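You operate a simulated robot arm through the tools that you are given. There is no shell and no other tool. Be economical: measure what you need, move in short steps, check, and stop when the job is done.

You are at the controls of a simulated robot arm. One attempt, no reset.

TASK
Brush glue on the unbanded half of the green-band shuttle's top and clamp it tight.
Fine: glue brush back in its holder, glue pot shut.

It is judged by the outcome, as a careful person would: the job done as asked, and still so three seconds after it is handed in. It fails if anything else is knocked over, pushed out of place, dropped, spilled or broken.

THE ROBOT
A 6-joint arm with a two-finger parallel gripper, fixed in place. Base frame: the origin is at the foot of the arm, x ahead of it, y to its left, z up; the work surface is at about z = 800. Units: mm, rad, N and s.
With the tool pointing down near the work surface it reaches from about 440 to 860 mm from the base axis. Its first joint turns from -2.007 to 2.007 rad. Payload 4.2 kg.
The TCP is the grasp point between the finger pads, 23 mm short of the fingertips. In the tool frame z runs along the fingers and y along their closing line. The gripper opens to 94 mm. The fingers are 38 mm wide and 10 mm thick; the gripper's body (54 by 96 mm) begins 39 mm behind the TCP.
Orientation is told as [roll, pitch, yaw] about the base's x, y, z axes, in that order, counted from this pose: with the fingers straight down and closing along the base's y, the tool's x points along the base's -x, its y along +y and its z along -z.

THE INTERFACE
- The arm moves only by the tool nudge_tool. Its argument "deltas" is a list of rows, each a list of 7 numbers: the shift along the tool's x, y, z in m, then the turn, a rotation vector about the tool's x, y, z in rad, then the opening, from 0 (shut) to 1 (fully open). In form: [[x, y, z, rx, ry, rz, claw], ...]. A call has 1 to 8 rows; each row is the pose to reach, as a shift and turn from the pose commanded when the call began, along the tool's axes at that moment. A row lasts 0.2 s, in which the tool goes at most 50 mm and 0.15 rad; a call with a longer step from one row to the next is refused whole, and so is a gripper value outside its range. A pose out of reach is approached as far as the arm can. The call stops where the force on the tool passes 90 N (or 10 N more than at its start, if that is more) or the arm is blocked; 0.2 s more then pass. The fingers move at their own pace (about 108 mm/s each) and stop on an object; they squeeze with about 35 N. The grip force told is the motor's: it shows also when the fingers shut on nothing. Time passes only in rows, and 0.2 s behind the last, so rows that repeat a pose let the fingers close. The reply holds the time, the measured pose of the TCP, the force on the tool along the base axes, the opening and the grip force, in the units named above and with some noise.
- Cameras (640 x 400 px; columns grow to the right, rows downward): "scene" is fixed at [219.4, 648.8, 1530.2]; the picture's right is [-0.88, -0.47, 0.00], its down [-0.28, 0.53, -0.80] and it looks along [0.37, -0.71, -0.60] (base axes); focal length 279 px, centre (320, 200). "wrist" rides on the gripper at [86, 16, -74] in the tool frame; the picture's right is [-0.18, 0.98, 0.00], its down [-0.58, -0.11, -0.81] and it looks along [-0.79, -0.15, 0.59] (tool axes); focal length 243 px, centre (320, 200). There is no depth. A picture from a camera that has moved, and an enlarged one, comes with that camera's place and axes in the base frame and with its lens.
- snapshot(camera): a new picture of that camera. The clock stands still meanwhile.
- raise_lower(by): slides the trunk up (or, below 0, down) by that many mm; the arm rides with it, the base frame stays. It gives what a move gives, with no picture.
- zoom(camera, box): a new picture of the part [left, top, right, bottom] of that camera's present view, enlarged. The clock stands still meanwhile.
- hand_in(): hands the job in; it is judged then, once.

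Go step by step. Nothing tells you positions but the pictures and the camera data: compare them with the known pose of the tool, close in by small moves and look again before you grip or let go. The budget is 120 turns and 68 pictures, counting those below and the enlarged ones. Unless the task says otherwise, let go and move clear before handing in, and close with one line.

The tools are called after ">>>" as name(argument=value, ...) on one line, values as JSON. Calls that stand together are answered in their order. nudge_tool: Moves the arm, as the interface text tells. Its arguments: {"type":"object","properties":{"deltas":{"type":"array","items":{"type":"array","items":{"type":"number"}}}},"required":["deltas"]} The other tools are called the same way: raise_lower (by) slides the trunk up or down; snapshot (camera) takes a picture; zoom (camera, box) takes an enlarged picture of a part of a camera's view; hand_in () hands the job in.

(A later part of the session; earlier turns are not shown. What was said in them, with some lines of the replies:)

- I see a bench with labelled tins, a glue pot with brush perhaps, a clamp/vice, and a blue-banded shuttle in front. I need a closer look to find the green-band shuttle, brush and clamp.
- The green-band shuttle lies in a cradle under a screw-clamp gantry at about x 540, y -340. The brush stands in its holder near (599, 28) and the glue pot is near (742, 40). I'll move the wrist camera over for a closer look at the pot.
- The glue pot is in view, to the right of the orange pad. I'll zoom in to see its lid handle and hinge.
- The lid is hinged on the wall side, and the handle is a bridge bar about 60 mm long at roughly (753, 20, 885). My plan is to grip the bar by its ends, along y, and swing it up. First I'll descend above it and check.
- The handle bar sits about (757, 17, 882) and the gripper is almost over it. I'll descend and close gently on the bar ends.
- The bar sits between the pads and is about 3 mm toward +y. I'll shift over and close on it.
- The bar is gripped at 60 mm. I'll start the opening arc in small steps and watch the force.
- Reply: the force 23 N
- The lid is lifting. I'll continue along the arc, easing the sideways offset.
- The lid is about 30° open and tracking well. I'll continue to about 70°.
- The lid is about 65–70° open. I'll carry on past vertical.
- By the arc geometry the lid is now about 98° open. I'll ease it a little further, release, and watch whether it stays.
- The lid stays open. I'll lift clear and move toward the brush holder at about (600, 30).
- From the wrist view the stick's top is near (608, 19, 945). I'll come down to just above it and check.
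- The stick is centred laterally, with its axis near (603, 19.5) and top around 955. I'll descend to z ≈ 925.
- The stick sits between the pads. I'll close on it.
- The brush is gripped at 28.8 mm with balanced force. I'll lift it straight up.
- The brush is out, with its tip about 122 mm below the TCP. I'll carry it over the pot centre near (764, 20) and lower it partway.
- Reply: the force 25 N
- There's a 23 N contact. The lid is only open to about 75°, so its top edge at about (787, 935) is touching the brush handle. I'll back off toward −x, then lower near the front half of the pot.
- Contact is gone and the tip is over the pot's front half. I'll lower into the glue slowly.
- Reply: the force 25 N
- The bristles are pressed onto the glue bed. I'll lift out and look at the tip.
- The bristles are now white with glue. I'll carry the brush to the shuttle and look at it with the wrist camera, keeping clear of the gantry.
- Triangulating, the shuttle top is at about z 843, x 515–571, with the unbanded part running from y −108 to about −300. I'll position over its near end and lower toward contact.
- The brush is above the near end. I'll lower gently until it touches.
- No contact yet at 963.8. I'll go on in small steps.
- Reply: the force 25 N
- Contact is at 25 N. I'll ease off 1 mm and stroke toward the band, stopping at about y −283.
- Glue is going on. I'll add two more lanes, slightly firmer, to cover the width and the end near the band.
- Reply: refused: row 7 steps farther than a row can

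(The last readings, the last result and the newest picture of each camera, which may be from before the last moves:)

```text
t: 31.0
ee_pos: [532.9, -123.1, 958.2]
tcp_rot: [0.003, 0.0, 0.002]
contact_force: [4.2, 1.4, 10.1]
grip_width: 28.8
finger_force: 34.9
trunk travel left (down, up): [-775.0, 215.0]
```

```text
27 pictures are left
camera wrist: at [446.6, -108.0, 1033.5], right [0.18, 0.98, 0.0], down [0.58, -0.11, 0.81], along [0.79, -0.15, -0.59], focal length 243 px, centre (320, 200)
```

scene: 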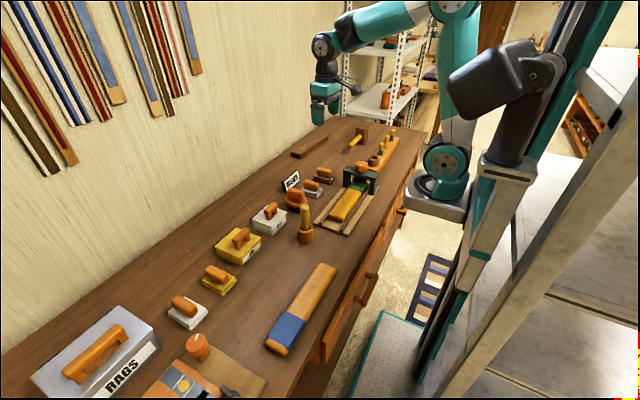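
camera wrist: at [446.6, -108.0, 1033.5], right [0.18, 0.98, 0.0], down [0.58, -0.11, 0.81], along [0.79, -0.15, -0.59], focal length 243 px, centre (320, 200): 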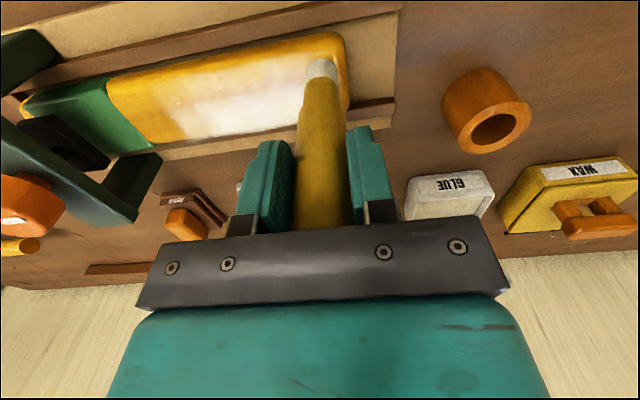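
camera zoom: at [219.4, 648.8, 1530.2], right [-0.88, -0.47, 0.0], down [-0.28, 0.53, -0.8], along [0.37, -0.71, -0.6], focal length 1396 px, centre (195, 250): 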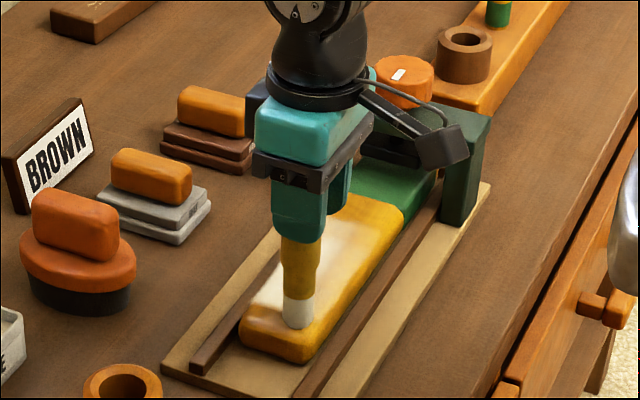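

The glue covers the +x side well. Now I'll do the −x lane and press a little more near the band, then lift.

>>> nudge_tool(deltas=[[0, -0.04, 0, 0, 0, 0, 0.15], [0, -0.08, 0.0005, 0, 0, 0, 0.15], [0, -0.12, 0.001, 0, 0, 0, 0.15], [0, -0.14, 0.0018, 0, 0, 0, 0.15], [0, -0.159, 0.0022, 0, 0, 0, 0.15], [-0.013, -0.159, 0.0022, 0, 0, 0, 0.15], [-0.026, -0.159, 0.0022, 0, 0, 0, 0.15], [-0.026, -0.13, 0.0015, 0, 0, 0, 0.15]])

>>> nudge_tool(deltas=[[0, 0.0, -0.03, 0, 0, 0, 0.15], [0, 0.02, -0.07, 0, 0, 0, 0.15], [0, 0.06, -0.08, 0, 0, 0, 0.15], [0, 0.1, -0.08, 0, 0, 0, 0.15], [0, 0.14, -0.08, 0, 0, 0, 0.15]])

>>> zoom(camera="scene", box=[300, 150, 390, 230])

```text
t: 32.8
ee_pos: [559.4, -253.9, 955.8]
tcp_rot: [0.001, 0.001, -0.001]
contact_force: [0.6, -0.1, -0.9]
grip_width: 28.6
finger_force: 35.4
trunk travel left (down, up): [-775.0, 215.0]
```

```text
t: 34.0
ee_pos: [559.4, -112.8, 1036.5]
tcp_rot: [0.001, -0.002, -0.001]
contact_force: [-0.1, -0.3, -0.4]
grip_width: 28.6
finger_force: 34.7
trunk travel left (down, up): [-775.0, 215.0]
```

```text
5.00 times, centred on (345, 190) of scene
camera zoom: at [219.4, 648.8, 1530.2], right [-0.88, -0.47, 0.0], down [-0.28, 0.53, -0.8], along [0.37, -0.71, -0.6], focal length 1396 px, centre (195, 250)
```

zoom: 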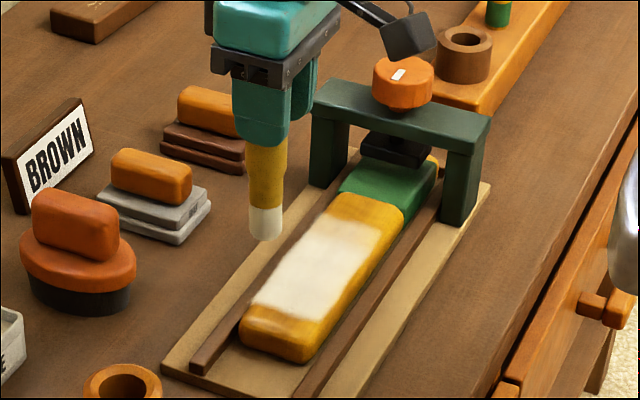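

A solid glue patch covers the unbanded half. I'll look closer for completeness before putting the brush away.

>>> zoom(camera="scene", box=[325, 170, 375, 225])

```text
7.27 times, centred on (350, 198) of scene
camera zoom: at [219.4, 648.8, 1530.2], right [-0.88, -0.47, 0.0], down [-0.28, 0.53, -0.8], along [0.37, -0.71, -0.6], focal length 2030 px, centre (102, 218)
```

zoom: 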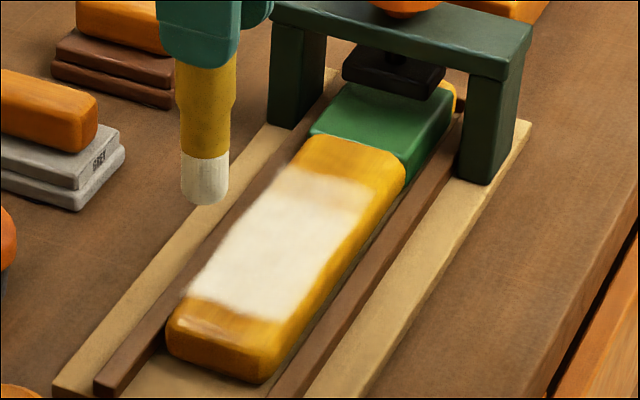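

The far fifth of the patch is thinner because contact was lost there. I'll go back and press properly near y −262.

>>> nudge_tool(deltas=[[0.004, -0.04, 0, 0, 0, 0, 0.15], [0.008, -0.085, 0, 0, 0, 0, 0.15], [0.0135, -0.13, 0.01, 0, 0, 0, 0.15], [0.0135, -0.149, 0.05, 0, 0, 0, 0.15], [0.0135, -0.149, 0.078, 0, 0, 0, 0.15], [0.0135, -0.149, 0.081, 0, 0, 0, 0.15], [0.0135, -0.149, 0.083, 0, 0, 0, 0.15], [0.0135, -0.149, 0.083, 0, 0, 0, 0.15]])

```text
t: 35.8
ee_pos: [545.7, -262.4, 953.5]
tcp_rot: [-0.001, -0.003, 0.0]
contact_force: [0.8, 2.0, 25.2]
grip_width: 28.5
finger_force: 34.7
trunk travel left (down, up): [-775.0, 215.0]
```

Contact is made here. Now I'll scrub this far section across its width.

>>> nudge_tool(deltas=[[0, -0.018, -0.0005, 0, 0, 0, 0.15], [0.014, -0.018, -0.0005, 0, 0, 0, 0.15], [0.014, 0.02, -0.0005, 0, 0, 0, 0.15], [0, 0.02, -0.0005, 0, 0, 0, 0.15], [-0.014, 0.02, -0.0003, 0, 0, 0, 0.15], [-0.014, -0.018, 0.0, 0, 0, 0, 0.15], [0, -0.018, 0.0, 0, 0, 0, 0.15], [0, 0.01, 0, 0, 0, 0, 0.15]])

>>> nudge_tool(deltas=[[0, 0.0, -0.03, 0, 0, 0, 0.15], [0, 0.02, -0.07, 0, 0, 0, 0.15], [0, 0.06, -0.08, 0, 0, 0, 0.15], [0, 0.1, -0.08, 0, 0, 0, 0.15], [0, 0.14, -0.08, 0, 0, 0, 0.15]])

>>> zoom(camera="scene", box=[300, 150, 390, 230])

```text
t: 37.6
ee_pos: [545.7, -252.2, 953.9]
tcp_rot: [-0.001, -0.001, 0.0]
contact_force: [1.4, -1.5, 6.9]
grip_width: 28.9
finger_force: 34.9
trunk travel left (down, up): [-775.0, 215.0]
```

```text
t: 38.8
ee_pos: [544.7, -112.6, 1033.4]
tcp_rot: [0.001, 0.0, -0.001]
contact_force: [-0.3, -0.8, -1.0]
grip_width: 28.4
finger_force: 35.4
trunk travel left (down, up): [-775.0, 215.0]
```

```text
5.00 times, centred on (345, 190) of scene
camera zoom: at [219.4, 648.8, 1530.2], right [-0.88, -0.47, 0.0], down [-0.28, 0.53, -0.8], along [0.37, -0.71, -0.6], focal length 1396 px, centre (195, 250)
```

zoom: 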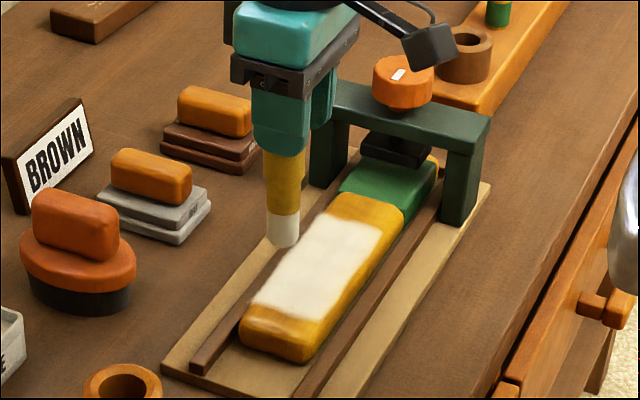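

The patch is now even across the zone. I'll take the brush back over its holder at (602, 19.5).

>>> nudge_tool(deltas=[[-0.015, 0.035, 0, 0, 0, 0, 0.15], [-0.03, 0.07, 0, 0, 0, 0, 0.15], [-0.045, 0.105, 0, 0, 0, 0, 0.15], [-0.0573, 0.132, 0, 0, 0, 0, 0.15], [-0.0573, 0.132, 0.03, 0, 0, 0, 0.15], [-0.0573, 0.132, 0.045, 0, 0, 0, 0.15], [-0.0573, 0.132, 0.045, 0, 0, 0, 0.15]])

>>> zoom(camera="scene", box=[260, 170, 350, 250])

>>> zoom(camera="wrist", box=[220, 0, 420, 140])

```text
t: 40.4
ee_pos: [603.3, 20.8, 989.3]
tcp_rot: [-0.001, 0.0, 0.0]
contact_force: [0.4, -0.3, -0.7]
grip_width: 28.4
finger_force: 35.1
trunk travel left (down, up): [-775.0, 215.0]
```

```text
5.00 times, centred on (305, 210) of scene
camera zoom: at [219.4, 648.8, 1530.2], right [-0.88, -0.47, 0.0], down [-0.28, 0.53, -0.8], along [0.37, -0.71, -0.6], focal length 1396 px, centre (395, 150)
```

zoom: 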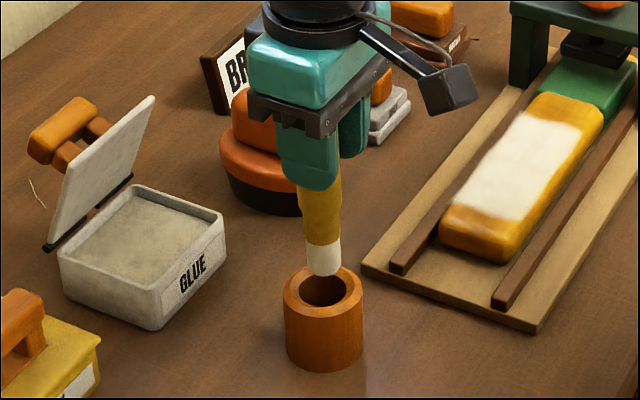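

```text
2.86 times, centred on (320, 70) of wrist
camera zoom: at [517.7, 35.5, 1064.2], right [0.18, 0.98, 0.0], down [0.58, -0.11, 0.81], along [0.79, -0.15, -0.59], focal length 693 px, centre (320, 571)
```

zoom: 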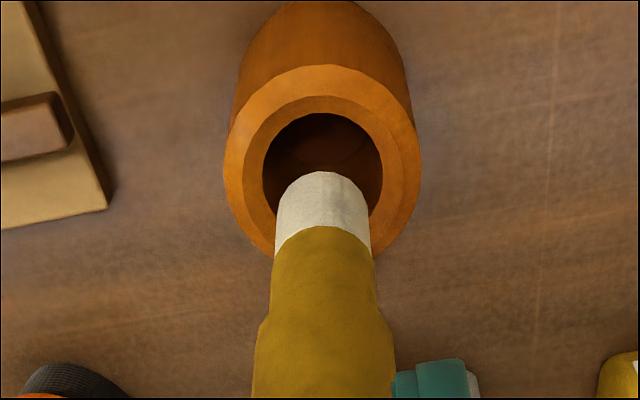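

The tip is aligned over the hole. I'll lower it in to about z 921.

>>> nudge_tool(deltas=[[0.001, -0.001, 0.02, 0, 0, 0, 0.15], [0.001, -0.001, 0.04, 0, 0, 0, 0.15], [0.001, -0.001, 0.055, 0, 0, 0, 0.15], [0.001, -0.001, 0.063, 0, 0, 0, 0.15], [0.001, -0.001, 0.068, 0, 0, 0, 0.15], [0.001, -0.001, 0.068, 0, 0, 0, 0.15]])

>>> zoom(camera="scene", box=[260, 170, 350, 250])

```text
t: 41.8
ee_pos: [602.8, 17.8, 921.4]
tcp_rot: [0.001, -0.001, 0.002]
contact_force: [-0.3, 0.6, -0.9]
grip_width: 28.7
finger_force: 35.1
trunk travel left (down, up): [-775.0, 215.0]
```

```text
5.00 times, centred on (305, 210) of scene
camera zoom: at [219.4, 648.8, 1530.2], right [-0.88, -0.47, 0.0], down [-0.28, 0.53, -0.8], along [0.37, -0.71, -0.6], focal length 1396 px, centre (395, 150)
```

zoom: 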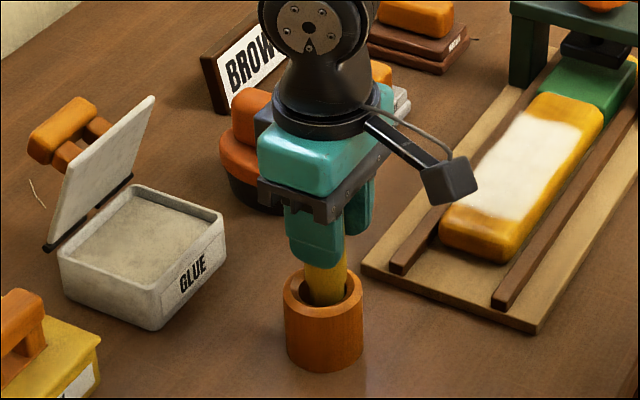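

There's no floor contact yet. I'll lower a few more millimetres to seat it.

>>> nudge_tool(deltas=[[0, 0, 0.003, 0, 0, 0, 0.15], [0, 0, 0.006, 0, 0, 0, 0.15], [0, 0, 0.008, 0, 0, 0, 0.15], [0, 0, 0.008, 0, 0, 0, 0.15]])

```text
t: 42.8
ee_pos: [601.1, 18.6, 914.6]
tcp_rot: [0.002, -0.005, 0.001]
contact_force: [-3.0, -3.2, 49.4]
grip_width: 28.5
finger_force: 35.1
trunk travel left (down, up): [-775.0, 215.0]
```

The brush is seated on the floor of the holder. I'll ease up to unload, open, and rise.

>>> nudge_tool(deltas=[[0, 0, -0.002, 0, 0, 0, 0.15], [0, 0, -0.002, 0, 0, 0, 0.35], [0, 0, -0.002, 0, 0, 0, 0.6], [0, 0, -0.002, 0, 0, 0, 0.8], [0, 0, -0.03, 0, 0, 0, 0.8], [0, 0, -0.07, 0, 0, 0, 0.8], [0, 0, -0.11, 0, 0, 0, 0.8], [0, 0, -0.11, 0, 0, 0, 0.8]])

>>> zoom(camera="scene", box=[230, 150, 350, 250])

```text
t: 44.6
ee_pos: [600.6, 17.4, 1022.8]
tcp_rot: [-0.001, 0.0, 0.0]
contact_force: [0.2, 0.0, -0.4]
grip_width: 75.2
finger_force: 0.1
trunk travel left (down, up): [-775.0, 215.0]
```

```text
4.00 times, centred on (290, 200) of scene
camera zoom: at [219.4, 648.8, 1530.2], right [-0.88, -0.47, 0.0], down [-0.28, 0.53, -0.8], along [0.37, -0.71, -0.6], focal length 1117 px, centre (440, 200)
```

zoom: 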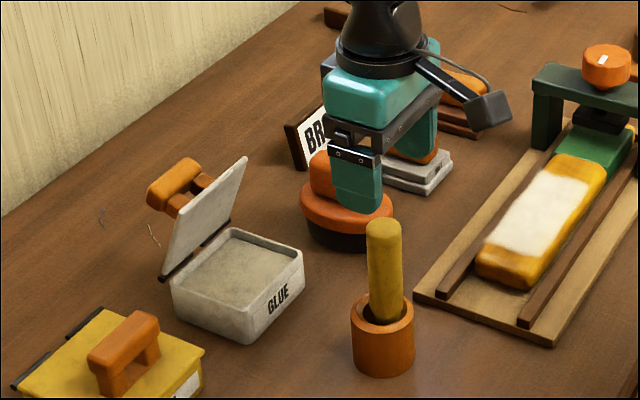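

The brush is back in its holder. Next I'll close the lid by re-gripping the handle ends, so I'm moving above the handle to look.

>>> nudge_tool(deltas=[[-0.045, 0.001, 0, 0, 0, 0, 0.9], [-0.09, 0.002, 0, 0, 0, 0, 0.9], [-0.135, 0.003, 0, 0, 0, 0, 0.9], [-0.18, 0.003, 0, 0, 0, 0, 0.9], [-0.222, 0.003, 0, 0, 0, 0, 0.9], [-0.222, 0.003, 0.02, 0, 0, 0, 0.9], [-0.222, 0.003, 0.02, 0, 0, 0, 0.9]])

>>> snapshot(camera="wrist")

>>> zoom(camera="scene", box=[240, 160, 310, 230])

```text
t: 46.2
ee_pos: [825.3, 21.2, 1003.2]
tcp_rot: [-0.001, -0.001, 0.001]
contact_force: [-0.2, 0.1, 1.2]
grip_width: 84.6
finger_force: 0.0
trunk travel left (down, up): [-775.0, 215.0]
```

```text
19 pictures are left
camera wrist: at [738.7, 36.9, 1077.0], right [0.18, 0.98, 0.0], down [0.58, -0.11, 0.81], along [0.79, -0.15, -0.59], focal length 243 px, centre (320, 200)
```

wrist: 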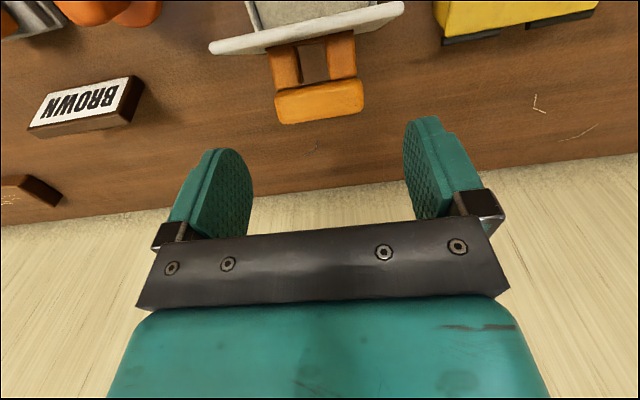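

```text
5.71 times, centred on (275, 195) of scene
camera zoom: at [219.4, 648.8, 1530.2], right [-0.88, -0.47, 0.0], down [-0.28, 0.53, -0.8], along [0.37, -0.71, -0.6], focal length 1595 px, centre (577, 229)
```

zoom: 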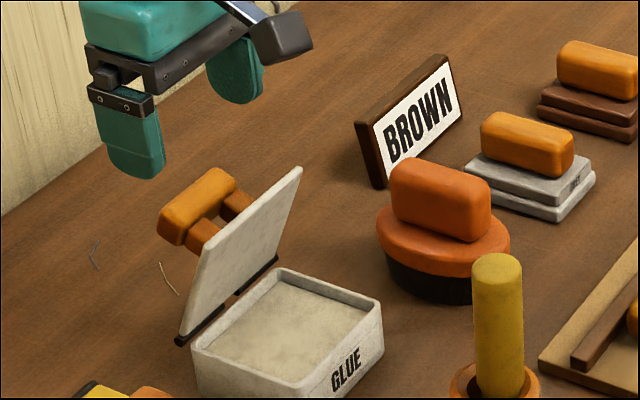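

The handle bar axis is at about (828, 19, 919). I'll descend slightly behind it and close on its ends.

>>> nudge_tool(deltas=[[-0.006, -0.002, 0.025, 0, 0, 0, 0.9], [-0.006, -0.002, 0.05, 0, 0, 0, 0.9], [-0.006, -0.002, 0.073, 0, 0, 0, 0.9], [-0.006, -0.002, 0.073, 0, 0, 0, 0.7], [-0.006, -0.002, 0.073, 0, 0, 0, 0.55], [-0.006, -0.002, 0.073, 0, 0, 0, 0.5]])

>>> zoom(camera="scene", box=[240, 160, 310, 230])

```text
t: 47.6
ee_pos: [829.8, 20.5, 929.0]
tcp_rot: [-0.002, -0.001, 0.002]
contact_force: [0.1, 0.6, -0.9]
grip_width: 59.8
finger_force: 44.6
trunk travel left (down, up): [-775.0, 215.0]
```

```text
5.71 times, centred on (275, 195) of scene
camera zoom: at [219.4, 648.8, 1530.2], right [-0.88, -0.47, 0.0], down [-0.28, 0.53, -0.8], along [0.37, -0.71, -0.6], focal length 1595 px, centre (577, 229)
```

zoom: 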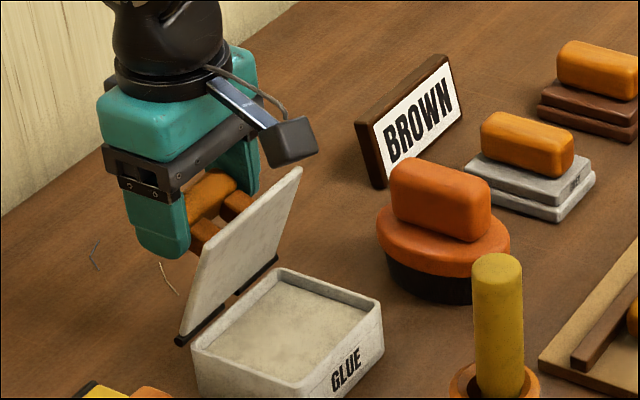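

The bar is gripped at 59.8 mm. I'll swing the lid back down along the reverse arc.

>>> nudge_tool(deltas=[[0.007, 0, -0.001, 0, 0, 0, 0.5], [0.0137, 0, -0.0014, 0, 0, 0, 0.5], [0.0195, 0, -0.001, 0, 0, 0, 0.5], [0.0252, 0, -0.0004, 0, 0, 0, 0.5], [0.031, 0, 0.001, 0, 0, 0, 0.5], [0.0363, 0, 0.0026, 0, 0, 0, 0.5], [0.0415, 0, 0.005, 0, 0, 0, 0.5], [0.0467, 0, 0.0074, 0, 0, 0, 0.5]])

>>> zoom(camera="scene", box=[240, 160, 310, 230])

```text
t: 49.4
ee_pos: [784.4, 19.6, 924.5]
tcp_rot: [0.001, -0.004, 0.0]
contact_force: [13.5, 3.6, 15.3]
grip_width: 59.8
finger_force: 45.2
trunk travel left (down, up): [-775.0, 215.0]
```

```text
5.71 times, centred on (275, 195) of scene
camera zoom: at [219.4, 648.8, 1530.2], right [-0.88, -0.47, 0.0], down [-0.28, 0.53, -0.8], along [0.37, -0.71, -0.6], focal length 1595 px, centre (577, 229)
```

zoom: 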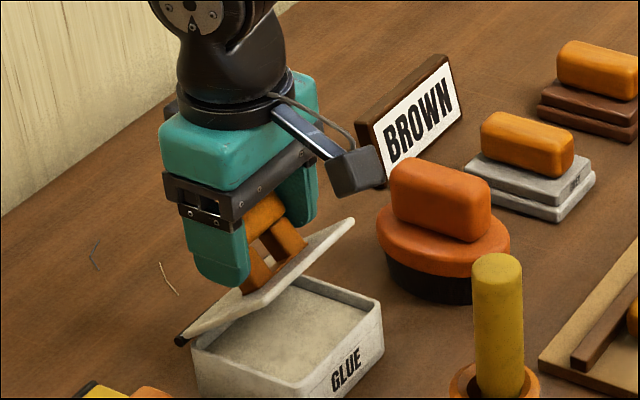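

It's closing smoothly. I'll continue to shut.

>>> nudge_tool(deltas=[[0.004, 0, 0.0025, 0, 0, 0, 0.5], [0.0088, 0, 0.006, 0, 0, 0, 0.5], [0.0135, 0, 0.011, 0, 0, 0, 0.5], [0.0175, 0, 0.0155, 0, 0, 0, 0.5], [0.021, 0, 0.02, 0, 0, 0, 0.5], [0.0235, 0, 0.0245, 0, 0, 0, 0.5], [0.025, 0, 0.029, 0, 0, 0, 0.5], [0.025, 0, 0.029, 0, 0, 0, 0.5]])

>>> zoom(camera="scene", box=[240, 160, 310, 230])

```text
t: 51.2
ee_pos: [754.7, 19.1, 893.4]
tcp_rot: [0.0, 0.002, 0.001]
contact_force: [-43.1, 0.7, 54.1]
grip_width: 59.6
finger_force: 44.9
trunk travel left (down, up): [-775.0, 215.0]
```

```text
5.71 times, centred on (275, 195) of scene
camera zoom: at [219.4, 648.8, 1530.2], right [-0.88, -0.47, 0.0], down [-0.28, 0.53, -0.8], along [0.37, -0.71, -0.6], focal length 1595 px, centre (577, 229)
```

zoom: 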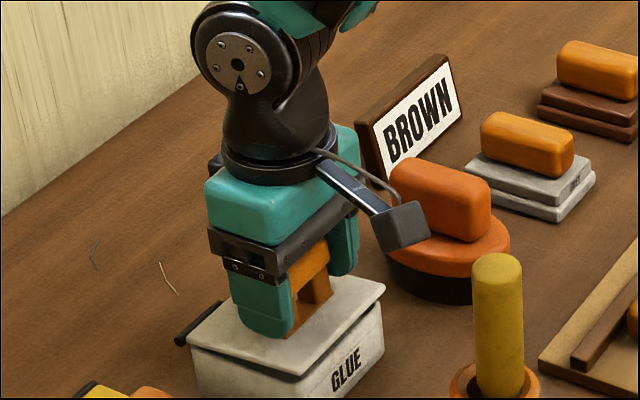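

It's almost shut. I'll relax the strain, release the bar, and check the lid gap.

>>> nudge_tool(deltas=[[0.003, 0, -0.002, 0, 0, 0, 0.5], [0.003, 0, -0.002, 0, 0, 0, 0.6], [0.003, 0, -0.002, 0, 0, 0, 0.9], [0.003, 0, -0.002, 0, 0, 0, 0.9], [0, 0, -0.03, 0, 0, 0, 0.9], [0, 0, -0.06, 0, 0, 0, 0.9]])

>>> zoom(camera="scene", box=[240, 160, 310, 230])

```text
t: 52.6
ee_pos: [757.3, 19.6, 953.7]
tcp_rot: [-0.002, -0.001, 0.001]
contact_force: [-0.1, -0.2, -1.0]
grip_width: 84.7
finger_force: 0.1
trunk travel left (down, up): [-775.0, 215.0]
```

```text
5.71 times, centred on (275, 195) of scene
camera zoom: at [219.4, 648.8, 1530.2], right [-0.88, -0.47, 0.0], down [-0.28, 0.53, -0.8], along [0.37, -0.71, -0.6], focal length 1595 px, centre (577, 229)
```

zoom: 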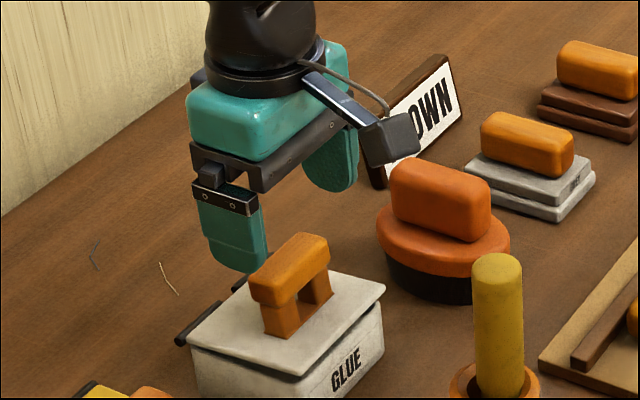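

The lid still gapes by about 6 mm at the front. I'll close the fingers and press the handle down.

>>> nudge_tool(deltas=[[0.004, 0, 0, 0, 0, 0, 0.4], [0.004, 0, 0, 0, 0, 0, 0.05], [0.004, 0, 0.02, 0, 0, 0, 0.0], [0.004, 0, 0.032, 0, 0, 0, 0.0], [0.004, 0, 0.038, 0, 0, 0, 0.0], [0.004, 0, 0.042, 0, 0, 0, 0.0], [0.004, 0, 0.046, 0, 0, 0, 0.0], [0.004, 0, 0.046, 0, 0, 0, 0.0]])

```text
t: 54.0
ee_pos: [754.8, 20.1, 922.7]
tcp_rot: [0.001, -0.008, 0.001]
contact_force: [-29.8, -4.8, 56.3]
grip_width: 0.0
finger_force: 34.9
trunk travel left (down, up): [-775.0, 215.0]
stopped in row 7: the force on the tool passed its limit (the readings are from after the stop); the commanded pose is now the measured one
```

>>> zoom(camera="scene", box=[240, 160, 310, 230])

```text
5.71 times, centred on (275, 195) of scene
camera zoom: at [219.4, 648.8, 1530.2], right [-0.88, -0.47, 0.0], down [-0.28, 0.53, -0.8], along [0.37, -0.71, -0.6], focal length 1595 px, centre (577, 229)
```

zoom: 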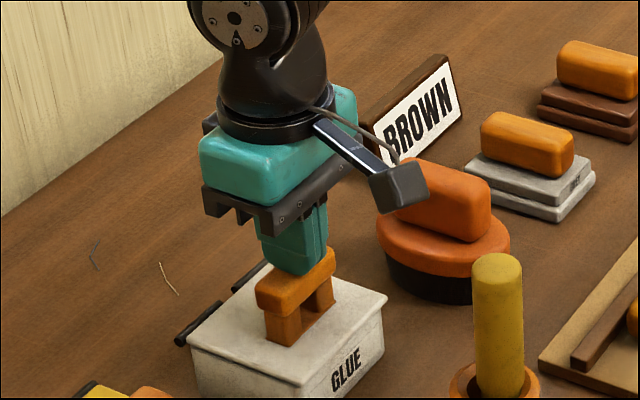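

The lid is now flush. I'll rise and move to where the wrist camera can see the clamp knob.

>>> nudge_tool(deltas=[[0, 0, -0.04, 0, 0, 0, 0], [0, 0, -0.08, 0, 0, 0, 0.3], [0.02, -0.02, -0.12, 0, 0, 0, 0.8], [0.045, -0.055, -0.14, 0, 0, 0, 0.8], [0.07, -0.09, -0.157, 0, 0, 0, 0.8], [0.098, -0.13, -0.157, 0, 0, 0, 0.8], [0.126, -0.17, -0.157, 0, 0, 0, 0.8], [0.154, -0.21, -0.157, 0, 0, 0, 0.8]])

>>> nudge_tool(deltas=[[0.028, -0.04, 0, 0, 0, 0, 0.8], [0.056, -0.08, 0, 0, 0, 0, 0.8], [0.084, -0.12, 0, 0, 0, 0, 0.8], [0.12, -0.15, 0, 0, 0, 0, 0.8], [0.121, -0.162, 0, 0, 0, 0, 0.8], [0.121, -0.162, 0, 0, 0, 0, 0.8]])

>>> snapshot(camera="wrist")

>>> zoom(camera="scene", box=[230, 120, 410, 250])

```text
t: 55.8
ee_pos: [602.7, -190.0, 1073.2]
tcp_rot: [0.002, -0.007, 0.002]
contact_force: [-0.7, 0.2, 0.1]
grip_width: 75.3
finger_force: 0.1
trunk travel left (down, up): [-775.0, 215.0]
```

```text
t: 57.2
ee_pos: [481.0, -352.6, 1072.5]
tcp_rot: [0.001, -0.008, 0.002]
contact_force: [-0.7, 0.0, 0.0]
grip_width: 75.2
finger_force: 0.0
trunk travel left (down, up): [-775.0, 215.0]
```

```text
12 pictures are left
camera wrist: at [395.0, -337.0, 1146.8], right [0.18, 0.98, 0.0], down [0.58, -0.11, 0.81], along [0.8, -0.15, -0.59], focal length 243 px, centre (320, 200)
```

wrist: 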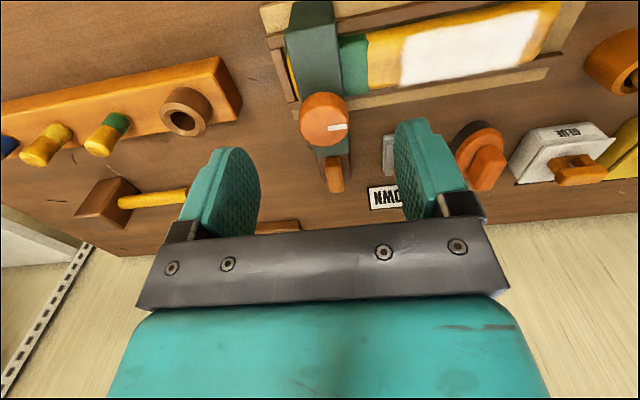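

```text
3.08 times, centred on (320, 185) of scene
camera zoom: at [219.4, 648.8, 1530.2], right [-0.88, -0.47, 0.0], down [-0.28, 0.53, -0.8], along [0.37, -0.71, -0.6], focal length 859 px, centre (320, 246)
```

zoom: 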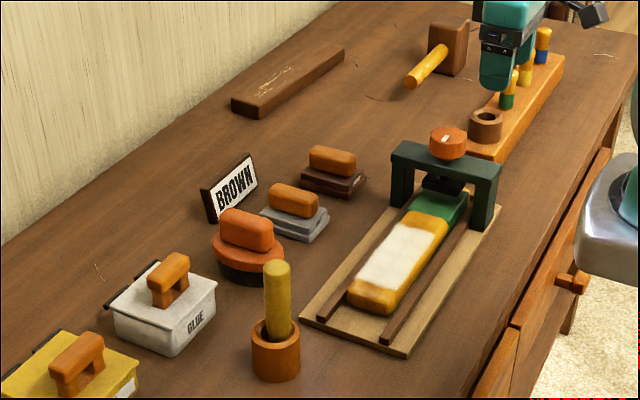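

The pot is closed and everything is in place. The knob top is at about (544, −360, 935), 47 mm across. I'll move over it and check alignment.

>>> nudge_tool(deltas=[[-0.03, -0.004, 0.02, 0, 0, 0, 0.8], [-0.063, -0.008, 0.05, 0, 0, 0, 0.8], [-0.063, -0.008, 0.09, 0, 0, 0, 0.8], [-0.063, -0.008, 0.09, 0, 0, 0, 0.8]])

>>> snapshot(camera="wrist")

```text
t: 58.2
ee_pos: [545.8, -360.2, 982.7]
tcp_rot: [0.001, -0.007, 0.0]
contact_force: [0.0, 0.0, -0.1]
grip_width: 75.0
finger_force: 0.0
trunk travel left (down, up): [-775.0, 215.0]
```

```text
10 pictures are left
camera wrist: at [459.5, -344.1, 1057.7], right [0.18, 0.98, 0.0], down [0.58, -0.11, 0.81], along [0.8, -0.15, -0.59], focal length 243 px, centre (320, 200)
```

wrist: 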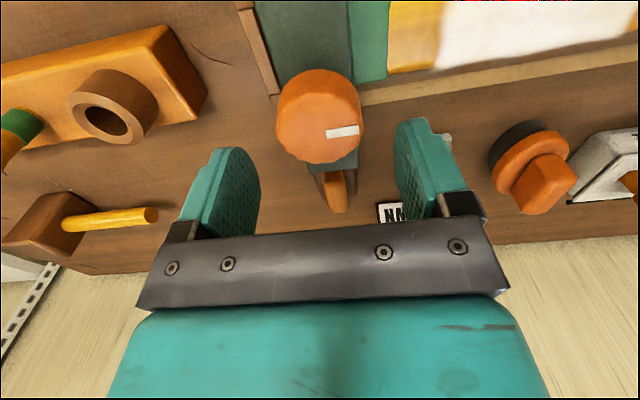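

It's aligned within a few millimetres. I'll descend around the knob and close.

>>> nudge_tool(deltas=[[-0.002, -0.001, 0.02, 0, 0, 0, 0.8], [-0.002, -0.001, 0.04, 0, 0, 0, 0.8], [-0.002, -0.001, 0.045, 0, 0, 0, 0.8], [-0.002, -0.001, 0.045, 0, 0, 0, 0.6], [-0.002, -0.001, 0.045, 0, 0, 0, 0.4], [-0.002, -0.001, 0.045, 0, 0, 0, 0.35]])

>>> zoom(camera="scene", box=[320, 130, 400, 200])

```text
t: 59.6
ee_pos: [547.8, -360.0, 937.0]
tcp_rot: [0.0, -0.007, 0.0]
contact_force: [0.4, 1.0, -1.0]
grip_width: 50.7
finger_force: 45.3
trunk travel left (down, up): [-775.0, 215.0]
```

```text
5.71 times, centred on (360, 165) of scene
camera zoom: at [219.4, 648.8, 1530.2], right [-0.88, -0.47, 0.0], down [-0.28, 0.53, -0.8], along [0.37, -0.71, -0.6], focal length 1595 px, centre (91, 400)
```

zoom: 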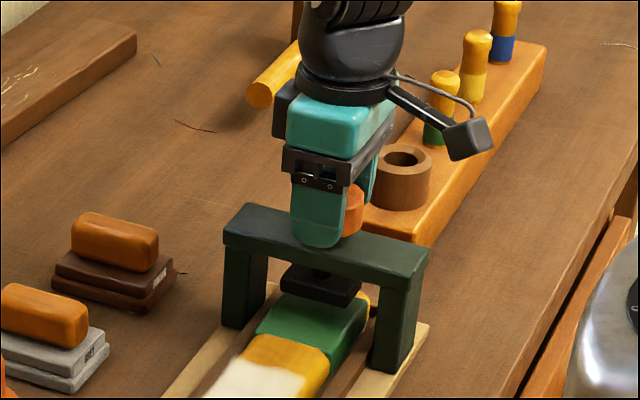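

The knob is held at 50.7 mm. I'll turn it clockwise, seen from above, and watch the force.

>>> nudge_tool(deltas=[[0, 0, 0, 0, 0, 0.14, 0.35], [0, 0, 0, 0, 0, 0.28, 0.35], [0, 0, 0, 0, 0, 0.42, 0.35], [0, 0, 0, 0, 0, 0.56, 0.35], [0, 0, 0, 0, 0, 0.7, 0.35], [0, 0, 0, 0, 0, 0.84, 0.35], [0, 0, 0, 0, 0, 0.98, 0.35], [0, 0, 0, 0, 0, 1.12, 0.35]])

>>> zoom(camera="scene", box=[320, 130, 400, 200])

```text
t: 61.4
ee_pos: [549.5, -359.3, 936.4]
tcp_rot: [0.009, 0.0, -1.116]
contact_force: [18.2, 26.5, 5.6]
grip_width: 50.5
finger_force: 45.3
trunk travel left (down, up): [-775.0, 215.0]
```

```text
5.71 times, centred on (360, 165) of scene
camera zoom: at [219.4, 648.8, 1530.2], right [-0.88, -0.47, 0.0], down [-0.28, 0.53, -0.8], along [0.37, -0.71, -0.6], focal length 1595 px, centre (91, 400)
```

zoom: 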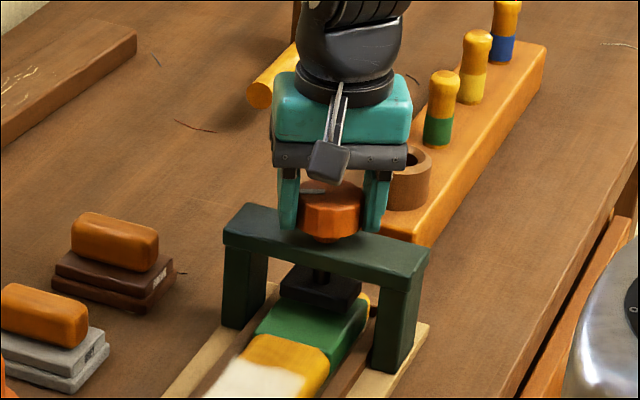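

The pad is descending, with the screw thread visible above it. I'll ease the sideways offset and keep turning.

>>> nudge_tool(deltas=[[0.0008, 0.002, 0, 0, 0, 0.1, 0.35], [0.0008, 0.002, 0, 0, 0, 0.22, 0.35], [0.0008, 0.002, 0, 0, 0, 0.34, 0.35], [0.0008, 0.002, 0, 0, 0, 0.46, 0.35], [0.0008, 0.002, 0, 0, 0, 0.58, 0.35], [0.0008, 0.002, 0, 0, 0, 0.7, 0.35], [0.0008, 0.002, 0, 0, 0, 0.82, 0.35]])

>>> zoom(camera="scene", box=[320, 130, 400, 200])

```text
t: 63.0
ee_pos: [550.3, -358.3, 938.9]
tcp_rot: [0.008, 0.006, -1.938]
contact_force: [27.0, 15.7, 7.7]
grip_width: 50.3
finger_force: 44.8
trunk travel left (down, up): [-775.0, 215.0]
```

```text
5.71 times, centred on (360, 165) of scene
camera zoom: at [219.4, 648.8, 1530.2], right [-0.88, -0.47, 0.0], down [-0.28, 0.53, -0.8], along [0.37, -0.71, -0.6], focal length 1595 px, centre (91, 400)
```

zoom: 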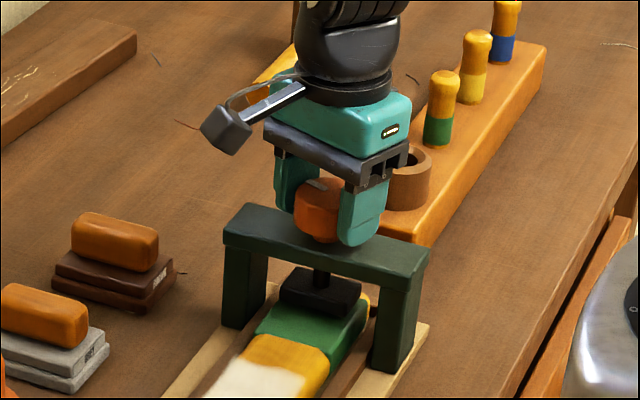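

The pad is lower again, but probably still short of the band. I'll keep turning.

>>> nudge_tool(deltas=[[0.0015, 0.001, 0, 0, 0, 0.12, 0.35], [0.0015, 0.001, 0, 0, 0, 0.25, 0.35], [0.0015, 0.001, 0, 0, 0, 0.38, 0.35], [0.0015, 0.001, 0, 0, 0, 0.51, 0.35], [0.0015, 0.001, 0, 0, 0, 0.64, 0.35], [0.0015, 0.001, 0, 0, 0, 0.77, 0.35], [0.0015, 0.001, 0, 0, 0, 0.9, 0.35]])

```text
t: 64.6
ee_pos: [551.6, -359.6, 937.5]
tcp_rot: [0.004, 0.009, -2.842]
contact_force: [22.9, -11.5, 5.6]
grip_width: 50.6
finger_force: 44.7
trunk travel left (down, up): [-775.0, 215.0]
```

>>> nudge_tool(deltas=[[0.0012, 0.0012, 0, 0, 0, 0.13, 0.35], [0.0012, 0.0012, 0, 0, 0, 0.26, 0.35], [0.0012, 0.0012, 0, 0, 0, 0.39, 0.35], [0.0012, 0.0012, 0, 0, 0, 0.52, 0.35], [0.0012, 0.0012, 0, 0, 0, 0.65, 0.35], [0.0012, 0.0012, 0, 0, 0, 0.65, 0.35]])

>>> zoom(camera="scene", box=[330, 150, 380, 195])

```text
t: 66.0
ee_pos: [552.1, -359.8, 936.7]
tcp_rot: [-0.001, 0.007, 2.79]
contact_force: [6.3, -18.2, 14.7]
grip_width: 50.7
finger_force: 45.0
trunk travel left (down, up): [-775.0, 215.0]
```

```text
8.89 times, centred on (355, 172) of scene
camera zoom: at [219.4, 648.8, 1530.2], right [-0.88, -0.47, 0.0], down [-0.28, 0.53, -0.8], along [0.37, -0.71, -0.6], focal length 2482 px, centre (9, 444)
```

zoom: 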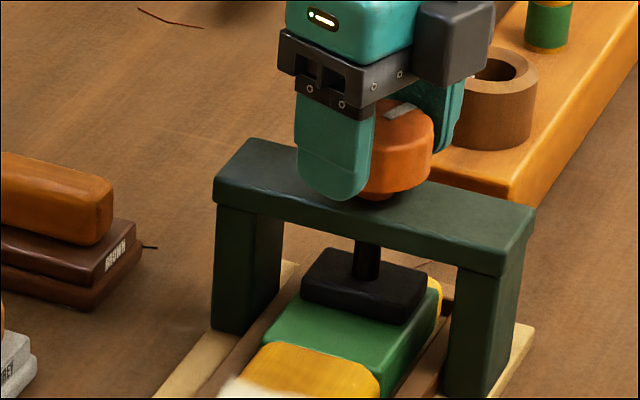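

Turning is still tracking, and the pad is close to the band. I'll keep on until it resists.

>>> nudge_tool(deltas=[[0.0008, 0.0008, 0, 0, 0, 0.12, 0.35], [0.0008, 0.0008, 0, 0, 0, 0.24, 0.35], [0.0008, 0.0008, 0, 0, 0, 0.36, 0.35], [0.0008, 0.0008, 0, 0, 0, 0.48, 0.35], [0.0008, 0.0008, 0, 0, 0, 0.6, 0.35], [0.0008, 0.0008, 0, 0, 0, 0.6, 0.35]])

```text
t: 66.8
ee_pos: [537.5, -365.9, 934.7]
tcp_rot: [-0.071, -0.008, 2.538]
contact_force: [53.0, 75.2, -5.9]
grip_width: 72.9
finger_force: 45.8
out of reach, approached as far as the arm can: row 2, 3
trunk travel left (down, up): [-775.0, 215.0]
stopped in row 3: the force on the tool passed its limit (the readings are from after the stop); the commanded pose is now the measured one
```

The wrist hit its limit and the fingers got wedged. I'll open and lift straight off.

>>> nudge_tool(deltas=[[0, 0, 0, 0, 0, 0, 0.9], [0, 0, 0, 0, 0, 0, 0.98], [0, 0, -0.01, 0, 0, 0, 0.98], [0, 0, -0.05, 0, 0, 0, 0.98], [0, 0, -0.08, 0, 0, 0, 0.98]])

>>> zoom(camera="scene", box=[300, 120, 400, 220])

```text
t: 68.0
ee_pos: [527.1, -379.8, 1015.6]
tcp_rot: [-0.042, -0.006, 2.513]
contact_force: [-0.5, -0.5, -0.7]
grip_width: 92.0
finger_force: 0.2
trunk travel left (down, up): [-775.0, 215.0]
```

```text
4.00 times, centred on (350, 170) of scene
camera zoom: at [219.4, 648.8, 1530.2], right [-0.88, -0.47, 0.0], down [-0.28, 0.53, -0.8], along [0.37, -0.71, -0.6], focal length 1117 px, centre (200, 320)
```

zoom: 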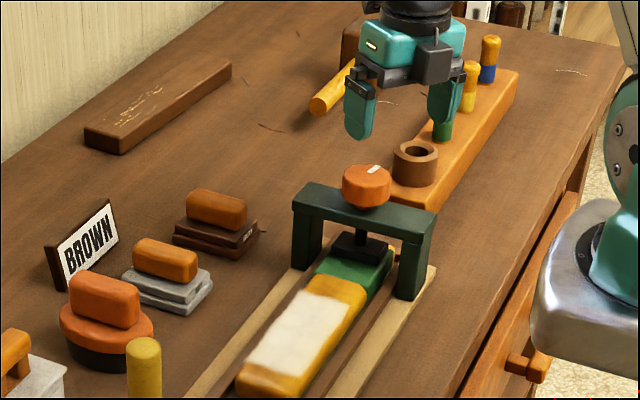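

Nothing is disturbed and the knob now reads about half a turn. I'll unwind the wrist to re-grip for another half turn.

>>> nudge_tool(deltas=[[0, 0, 0, 0, 0, -0.14, 0.8], [0, 0, 0, 0, 0, -0.28, 0.8], [0, 0, 0, 0, 0, -0.42, 0.8], [0, 0, 0, 0, 0, -0.56, 0.8], [0, 0, 0, 0, 0, -0.7, 0.8], [0, 0, 0, 0, 0, -0.84, 0.8], [0, 0, 0, 0, 0, -0.98, 0.8], [0, 0, 0, 0, 0, -1.12, 0.8]])

>>> nudge_tool(deltas=[[0, 0, 0, 0, 0, -0.14, 0.8], [0, 0, 0, 0, 0, -0.28, 0.8], [0, 0, 0, 0, 0, -0.42, 0.8], [0, 0, 0, 0, 0, -0.56, 0.8], [0, 0, 0, 0, 0, -0.7, 0.8], [0, 0, 0, 0, 0, -0.84, 0.8], [0, 0, 0, 0, 0, -0.98, 0.8], [0, 0, 0, 0, 0, -1.12, 0.8]])

>>> nudge_tool(deltas=[[0, 0, 0, 0, 0, -0.14, 0.8], [0, 0, 0, 0, 0, -0.28, 0.8], [0, 0, 0, 0, 0, -0.42, 0.8], [0, 0, 0, 0, 0, -0.56, 0.8], [0, 0, 0, 0, 0, -0.7, 0.8], [0, 0, 0, 0, 0, -0.84, 0.8], [0, 0, 0, 0, 0, -0.98, 0.8], [0, 0, 0, 0, 0, -1.12, 0.8]])

```text
t: 69.8
ee_pos: [526.0, -380.3, 1015.1]
tcp_rot: [-0.024, 0.038, -2.648]
contact_force: [0.9, 0.7, 1.2]
grip_width: 75.2
finger_force: 0.1
trunk travel left (down, up): [-775.0, 215.0]
```

```text
t: 71.6
ee_pos: [526.0, -379.7, 1014.3]
tcp_rot: [0.024, 0.041, -1.527]
contact_force: [-0.2, -0.2, -0.2]
grip_width: 75.2
finger_force: 0.0
trunk travel left (down, up): [-775.0, 215.0]
```

```text
t: 73.4
ee_pos: [526.6, -381.8, 1014.6]
tcp_rot: [0.046, -0.003, -0.405]
contact_force: [0.4, -0.2, -0.2]
grip_width: 74.9
finger_force: 0.1
trunk travel left (down, up): [-775.0, 215.0]
```

>>> nudge_tool(deltas=[[-0.004, 0.01, 0, 0.015, 0, -0.13, 0.8], [-0.008, 0.02, 0, 0.03, 0, -0.26, 0.8], [-0.0129, 0.0292, 0, 0.046, 0, -0.39, 0.8], [-0.0129, 0.0292, 0, 0.046, 0, -0.52, 0.8], [-0.0129, 0.0292, 0, 0.046, 0, -0.65, 0.8], [-0.0129, 0.0292, 0, 0.046, 0, -0.65, 0.8]])

```text
t: 74.8
ee_pos: [549.9, -358.9, 1015.9]
tcp_rot: [-0.01, -0.015, 0.242]
contact_force: [-0.3, -0.3, 0.4]
grip_width: 75.1
finger_force: 0.0
trunk travel left (down, up): [-775.0, 215.0]
```

The wrist is nearly upright above the knob centre. I'll descend and re-grip.

>>> nudge_tool(deltas=[[0, -0.001, 0.035, -0.01, 0.015, 0, 0.8], [0, -0.001, 0.065, -0.01, 0.015, 0, 0.8], [0, -0.001, 0.078, -0.01, 0.015, 0, 0.8], [0, -0.001, 0.078, -0.01, 0.015, 0, 0.6], [0, -0.001, 0.078, -0.01, 0.015, 0, 0.4], [0, -0.001, 0.078, -0.01, 0.015, 0, 0.35]])

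```text
t: 76.2
ee_pos: [552.3, -359.3, 938.4]
tcp_rot: [0.004, -0.001, 0.241]
contact_force: [-2.3, 6.9, -2.4]
grip_width: 50.9
finger_force: 45.0
trunk travel left (down, up): [-775.0, 215.0]
```

I've re-gripped at 50.9 mm and will continue clockwise.

>>> nudge_tool(deltas=[[0.001, 0, 0, 0, 0, 0.13, 0.35], [0.001, 0, 0, 0, 0, 0.26, 0.35], [0.001, 0, 0, 0, 0, 0.39, 0.35], [0.001, 0, 0, 0, 0, 0.52, 0.35], [0.001, 0, 0, 0, 0, 0.65, 0.35], [0.001, 0, 0, 0, 0, 0.78, 0.35]])

>>> zoom(camera="scene", box=[330, 150, 380, 195])

```text
t: 77.6
ee_pos: [551.3, -361.0, 937.9]
tcp_rot: [0.002, 0.001, -0.54]
contact_force: [0.7, 6.9, -0.8]
grip_width: 51.9
finger_force: 45.1
trunk travel left (down, up): [-775.0, 215.0]
```

```text
8.89 times, centred on (355, 172) of scene
camera zoom: at [219.4, 648.8, 1530.2], right [-0.88, -0.47, 0.0], down [-0.28, 0.53, -0.8], along [0.37, -0.71, -0.6], focal length 2482 px, centre (9, 444)
```

zoom: 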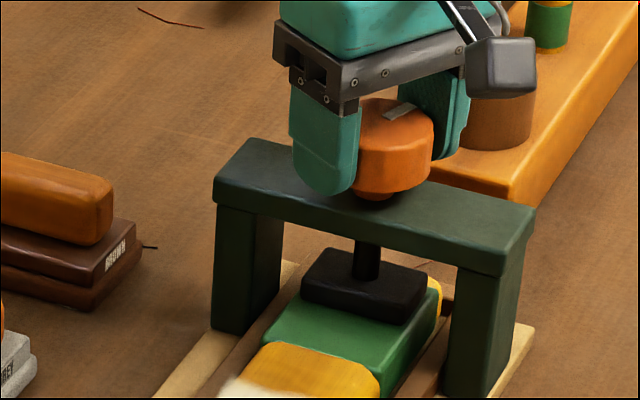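

The fingers slipped 0.8 rad while neither the knob mark nor the pad moved, and the pad is seated on the band, so the clamp is tight. I'll release, lift clear and check.

>>> nudge_tool(deltas=[[0, 0, 0, 0, 0, 0, 0.6], [0, 0, 0, 0, 0, 0, 0.85], [0, 0, 0, 0, 0, 0, 0.85], [0, 0, -0.03, 0, 0, 0, 0.85], [0, 0, -0.07, 0, 0, 0, 0.85], [0, 0, -0.11, 0, 0, 0, 0.85], [0, 0, -0.15, 0, 0, 0, 0.85], [0, 0, -0.2, 0, 0, 0, 0.85]])

>>> zoom(camera="scene", box=[325, 145, 385, 205])

>>> zoom(camera="scene", box=[220, 120, 420, 250])

```text
t: 79.4
ee_pos: [551.9, -360.7, 1138.9]
tcp_rot: [0.002, 0.002, -0.54]
contact_force: [0.4, 1.0, 0.0]
grip_width: 80.0
finger_force: 0.0
trunk travel left (down, up): [-775.0, 215.0]
```

```text
6.67 times, centred on (355, 175) of scene
camera zoom: at [219.4, 648.8, 1530.2], right [-0.88, -0.47, 0.0], down [-0.28, 0.53, -0.8], along [0.37, -0.71, -0.6], focal length 1861 px, centre (87, 367)
```

zoom: 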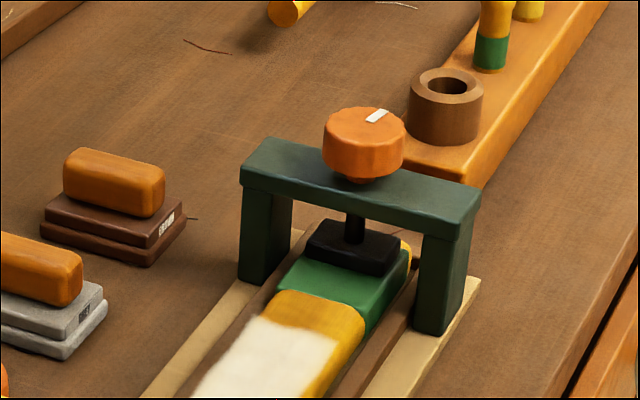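

```text
3.08 times, centred on (320, 185) of scene
camera zoom: at [219.4, 648.8, 1530.2], right [-0.88, -0.47, 0.0], down [-0.28, 0.53, -0.8], along [0.37, -0.71, -0.6], focal length 859 px, centre (320, 246)
```

zoom: 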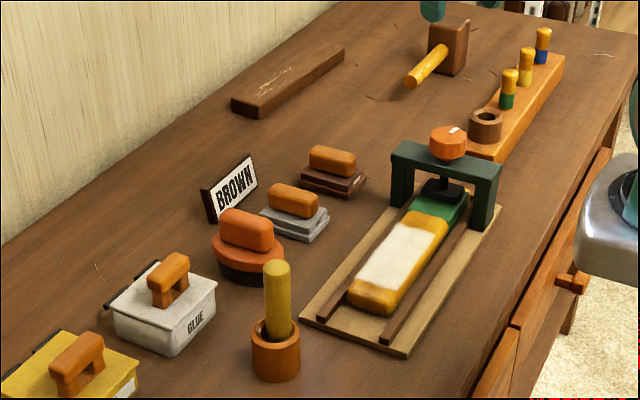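

The glue is on the unbanded half, the clamp pad is seated tight on the green band, the brush is in its holder and the pot is shut. The arm is clear, so I'm handing in.

>>> hand_in()

```text
The job is handed in.
```

The green-band shuttle's unbanded half is glued and the shuttle is clamped tight; the brush is back in its holder, the glue pot is shut, and nothing else looks moved in the last picture.
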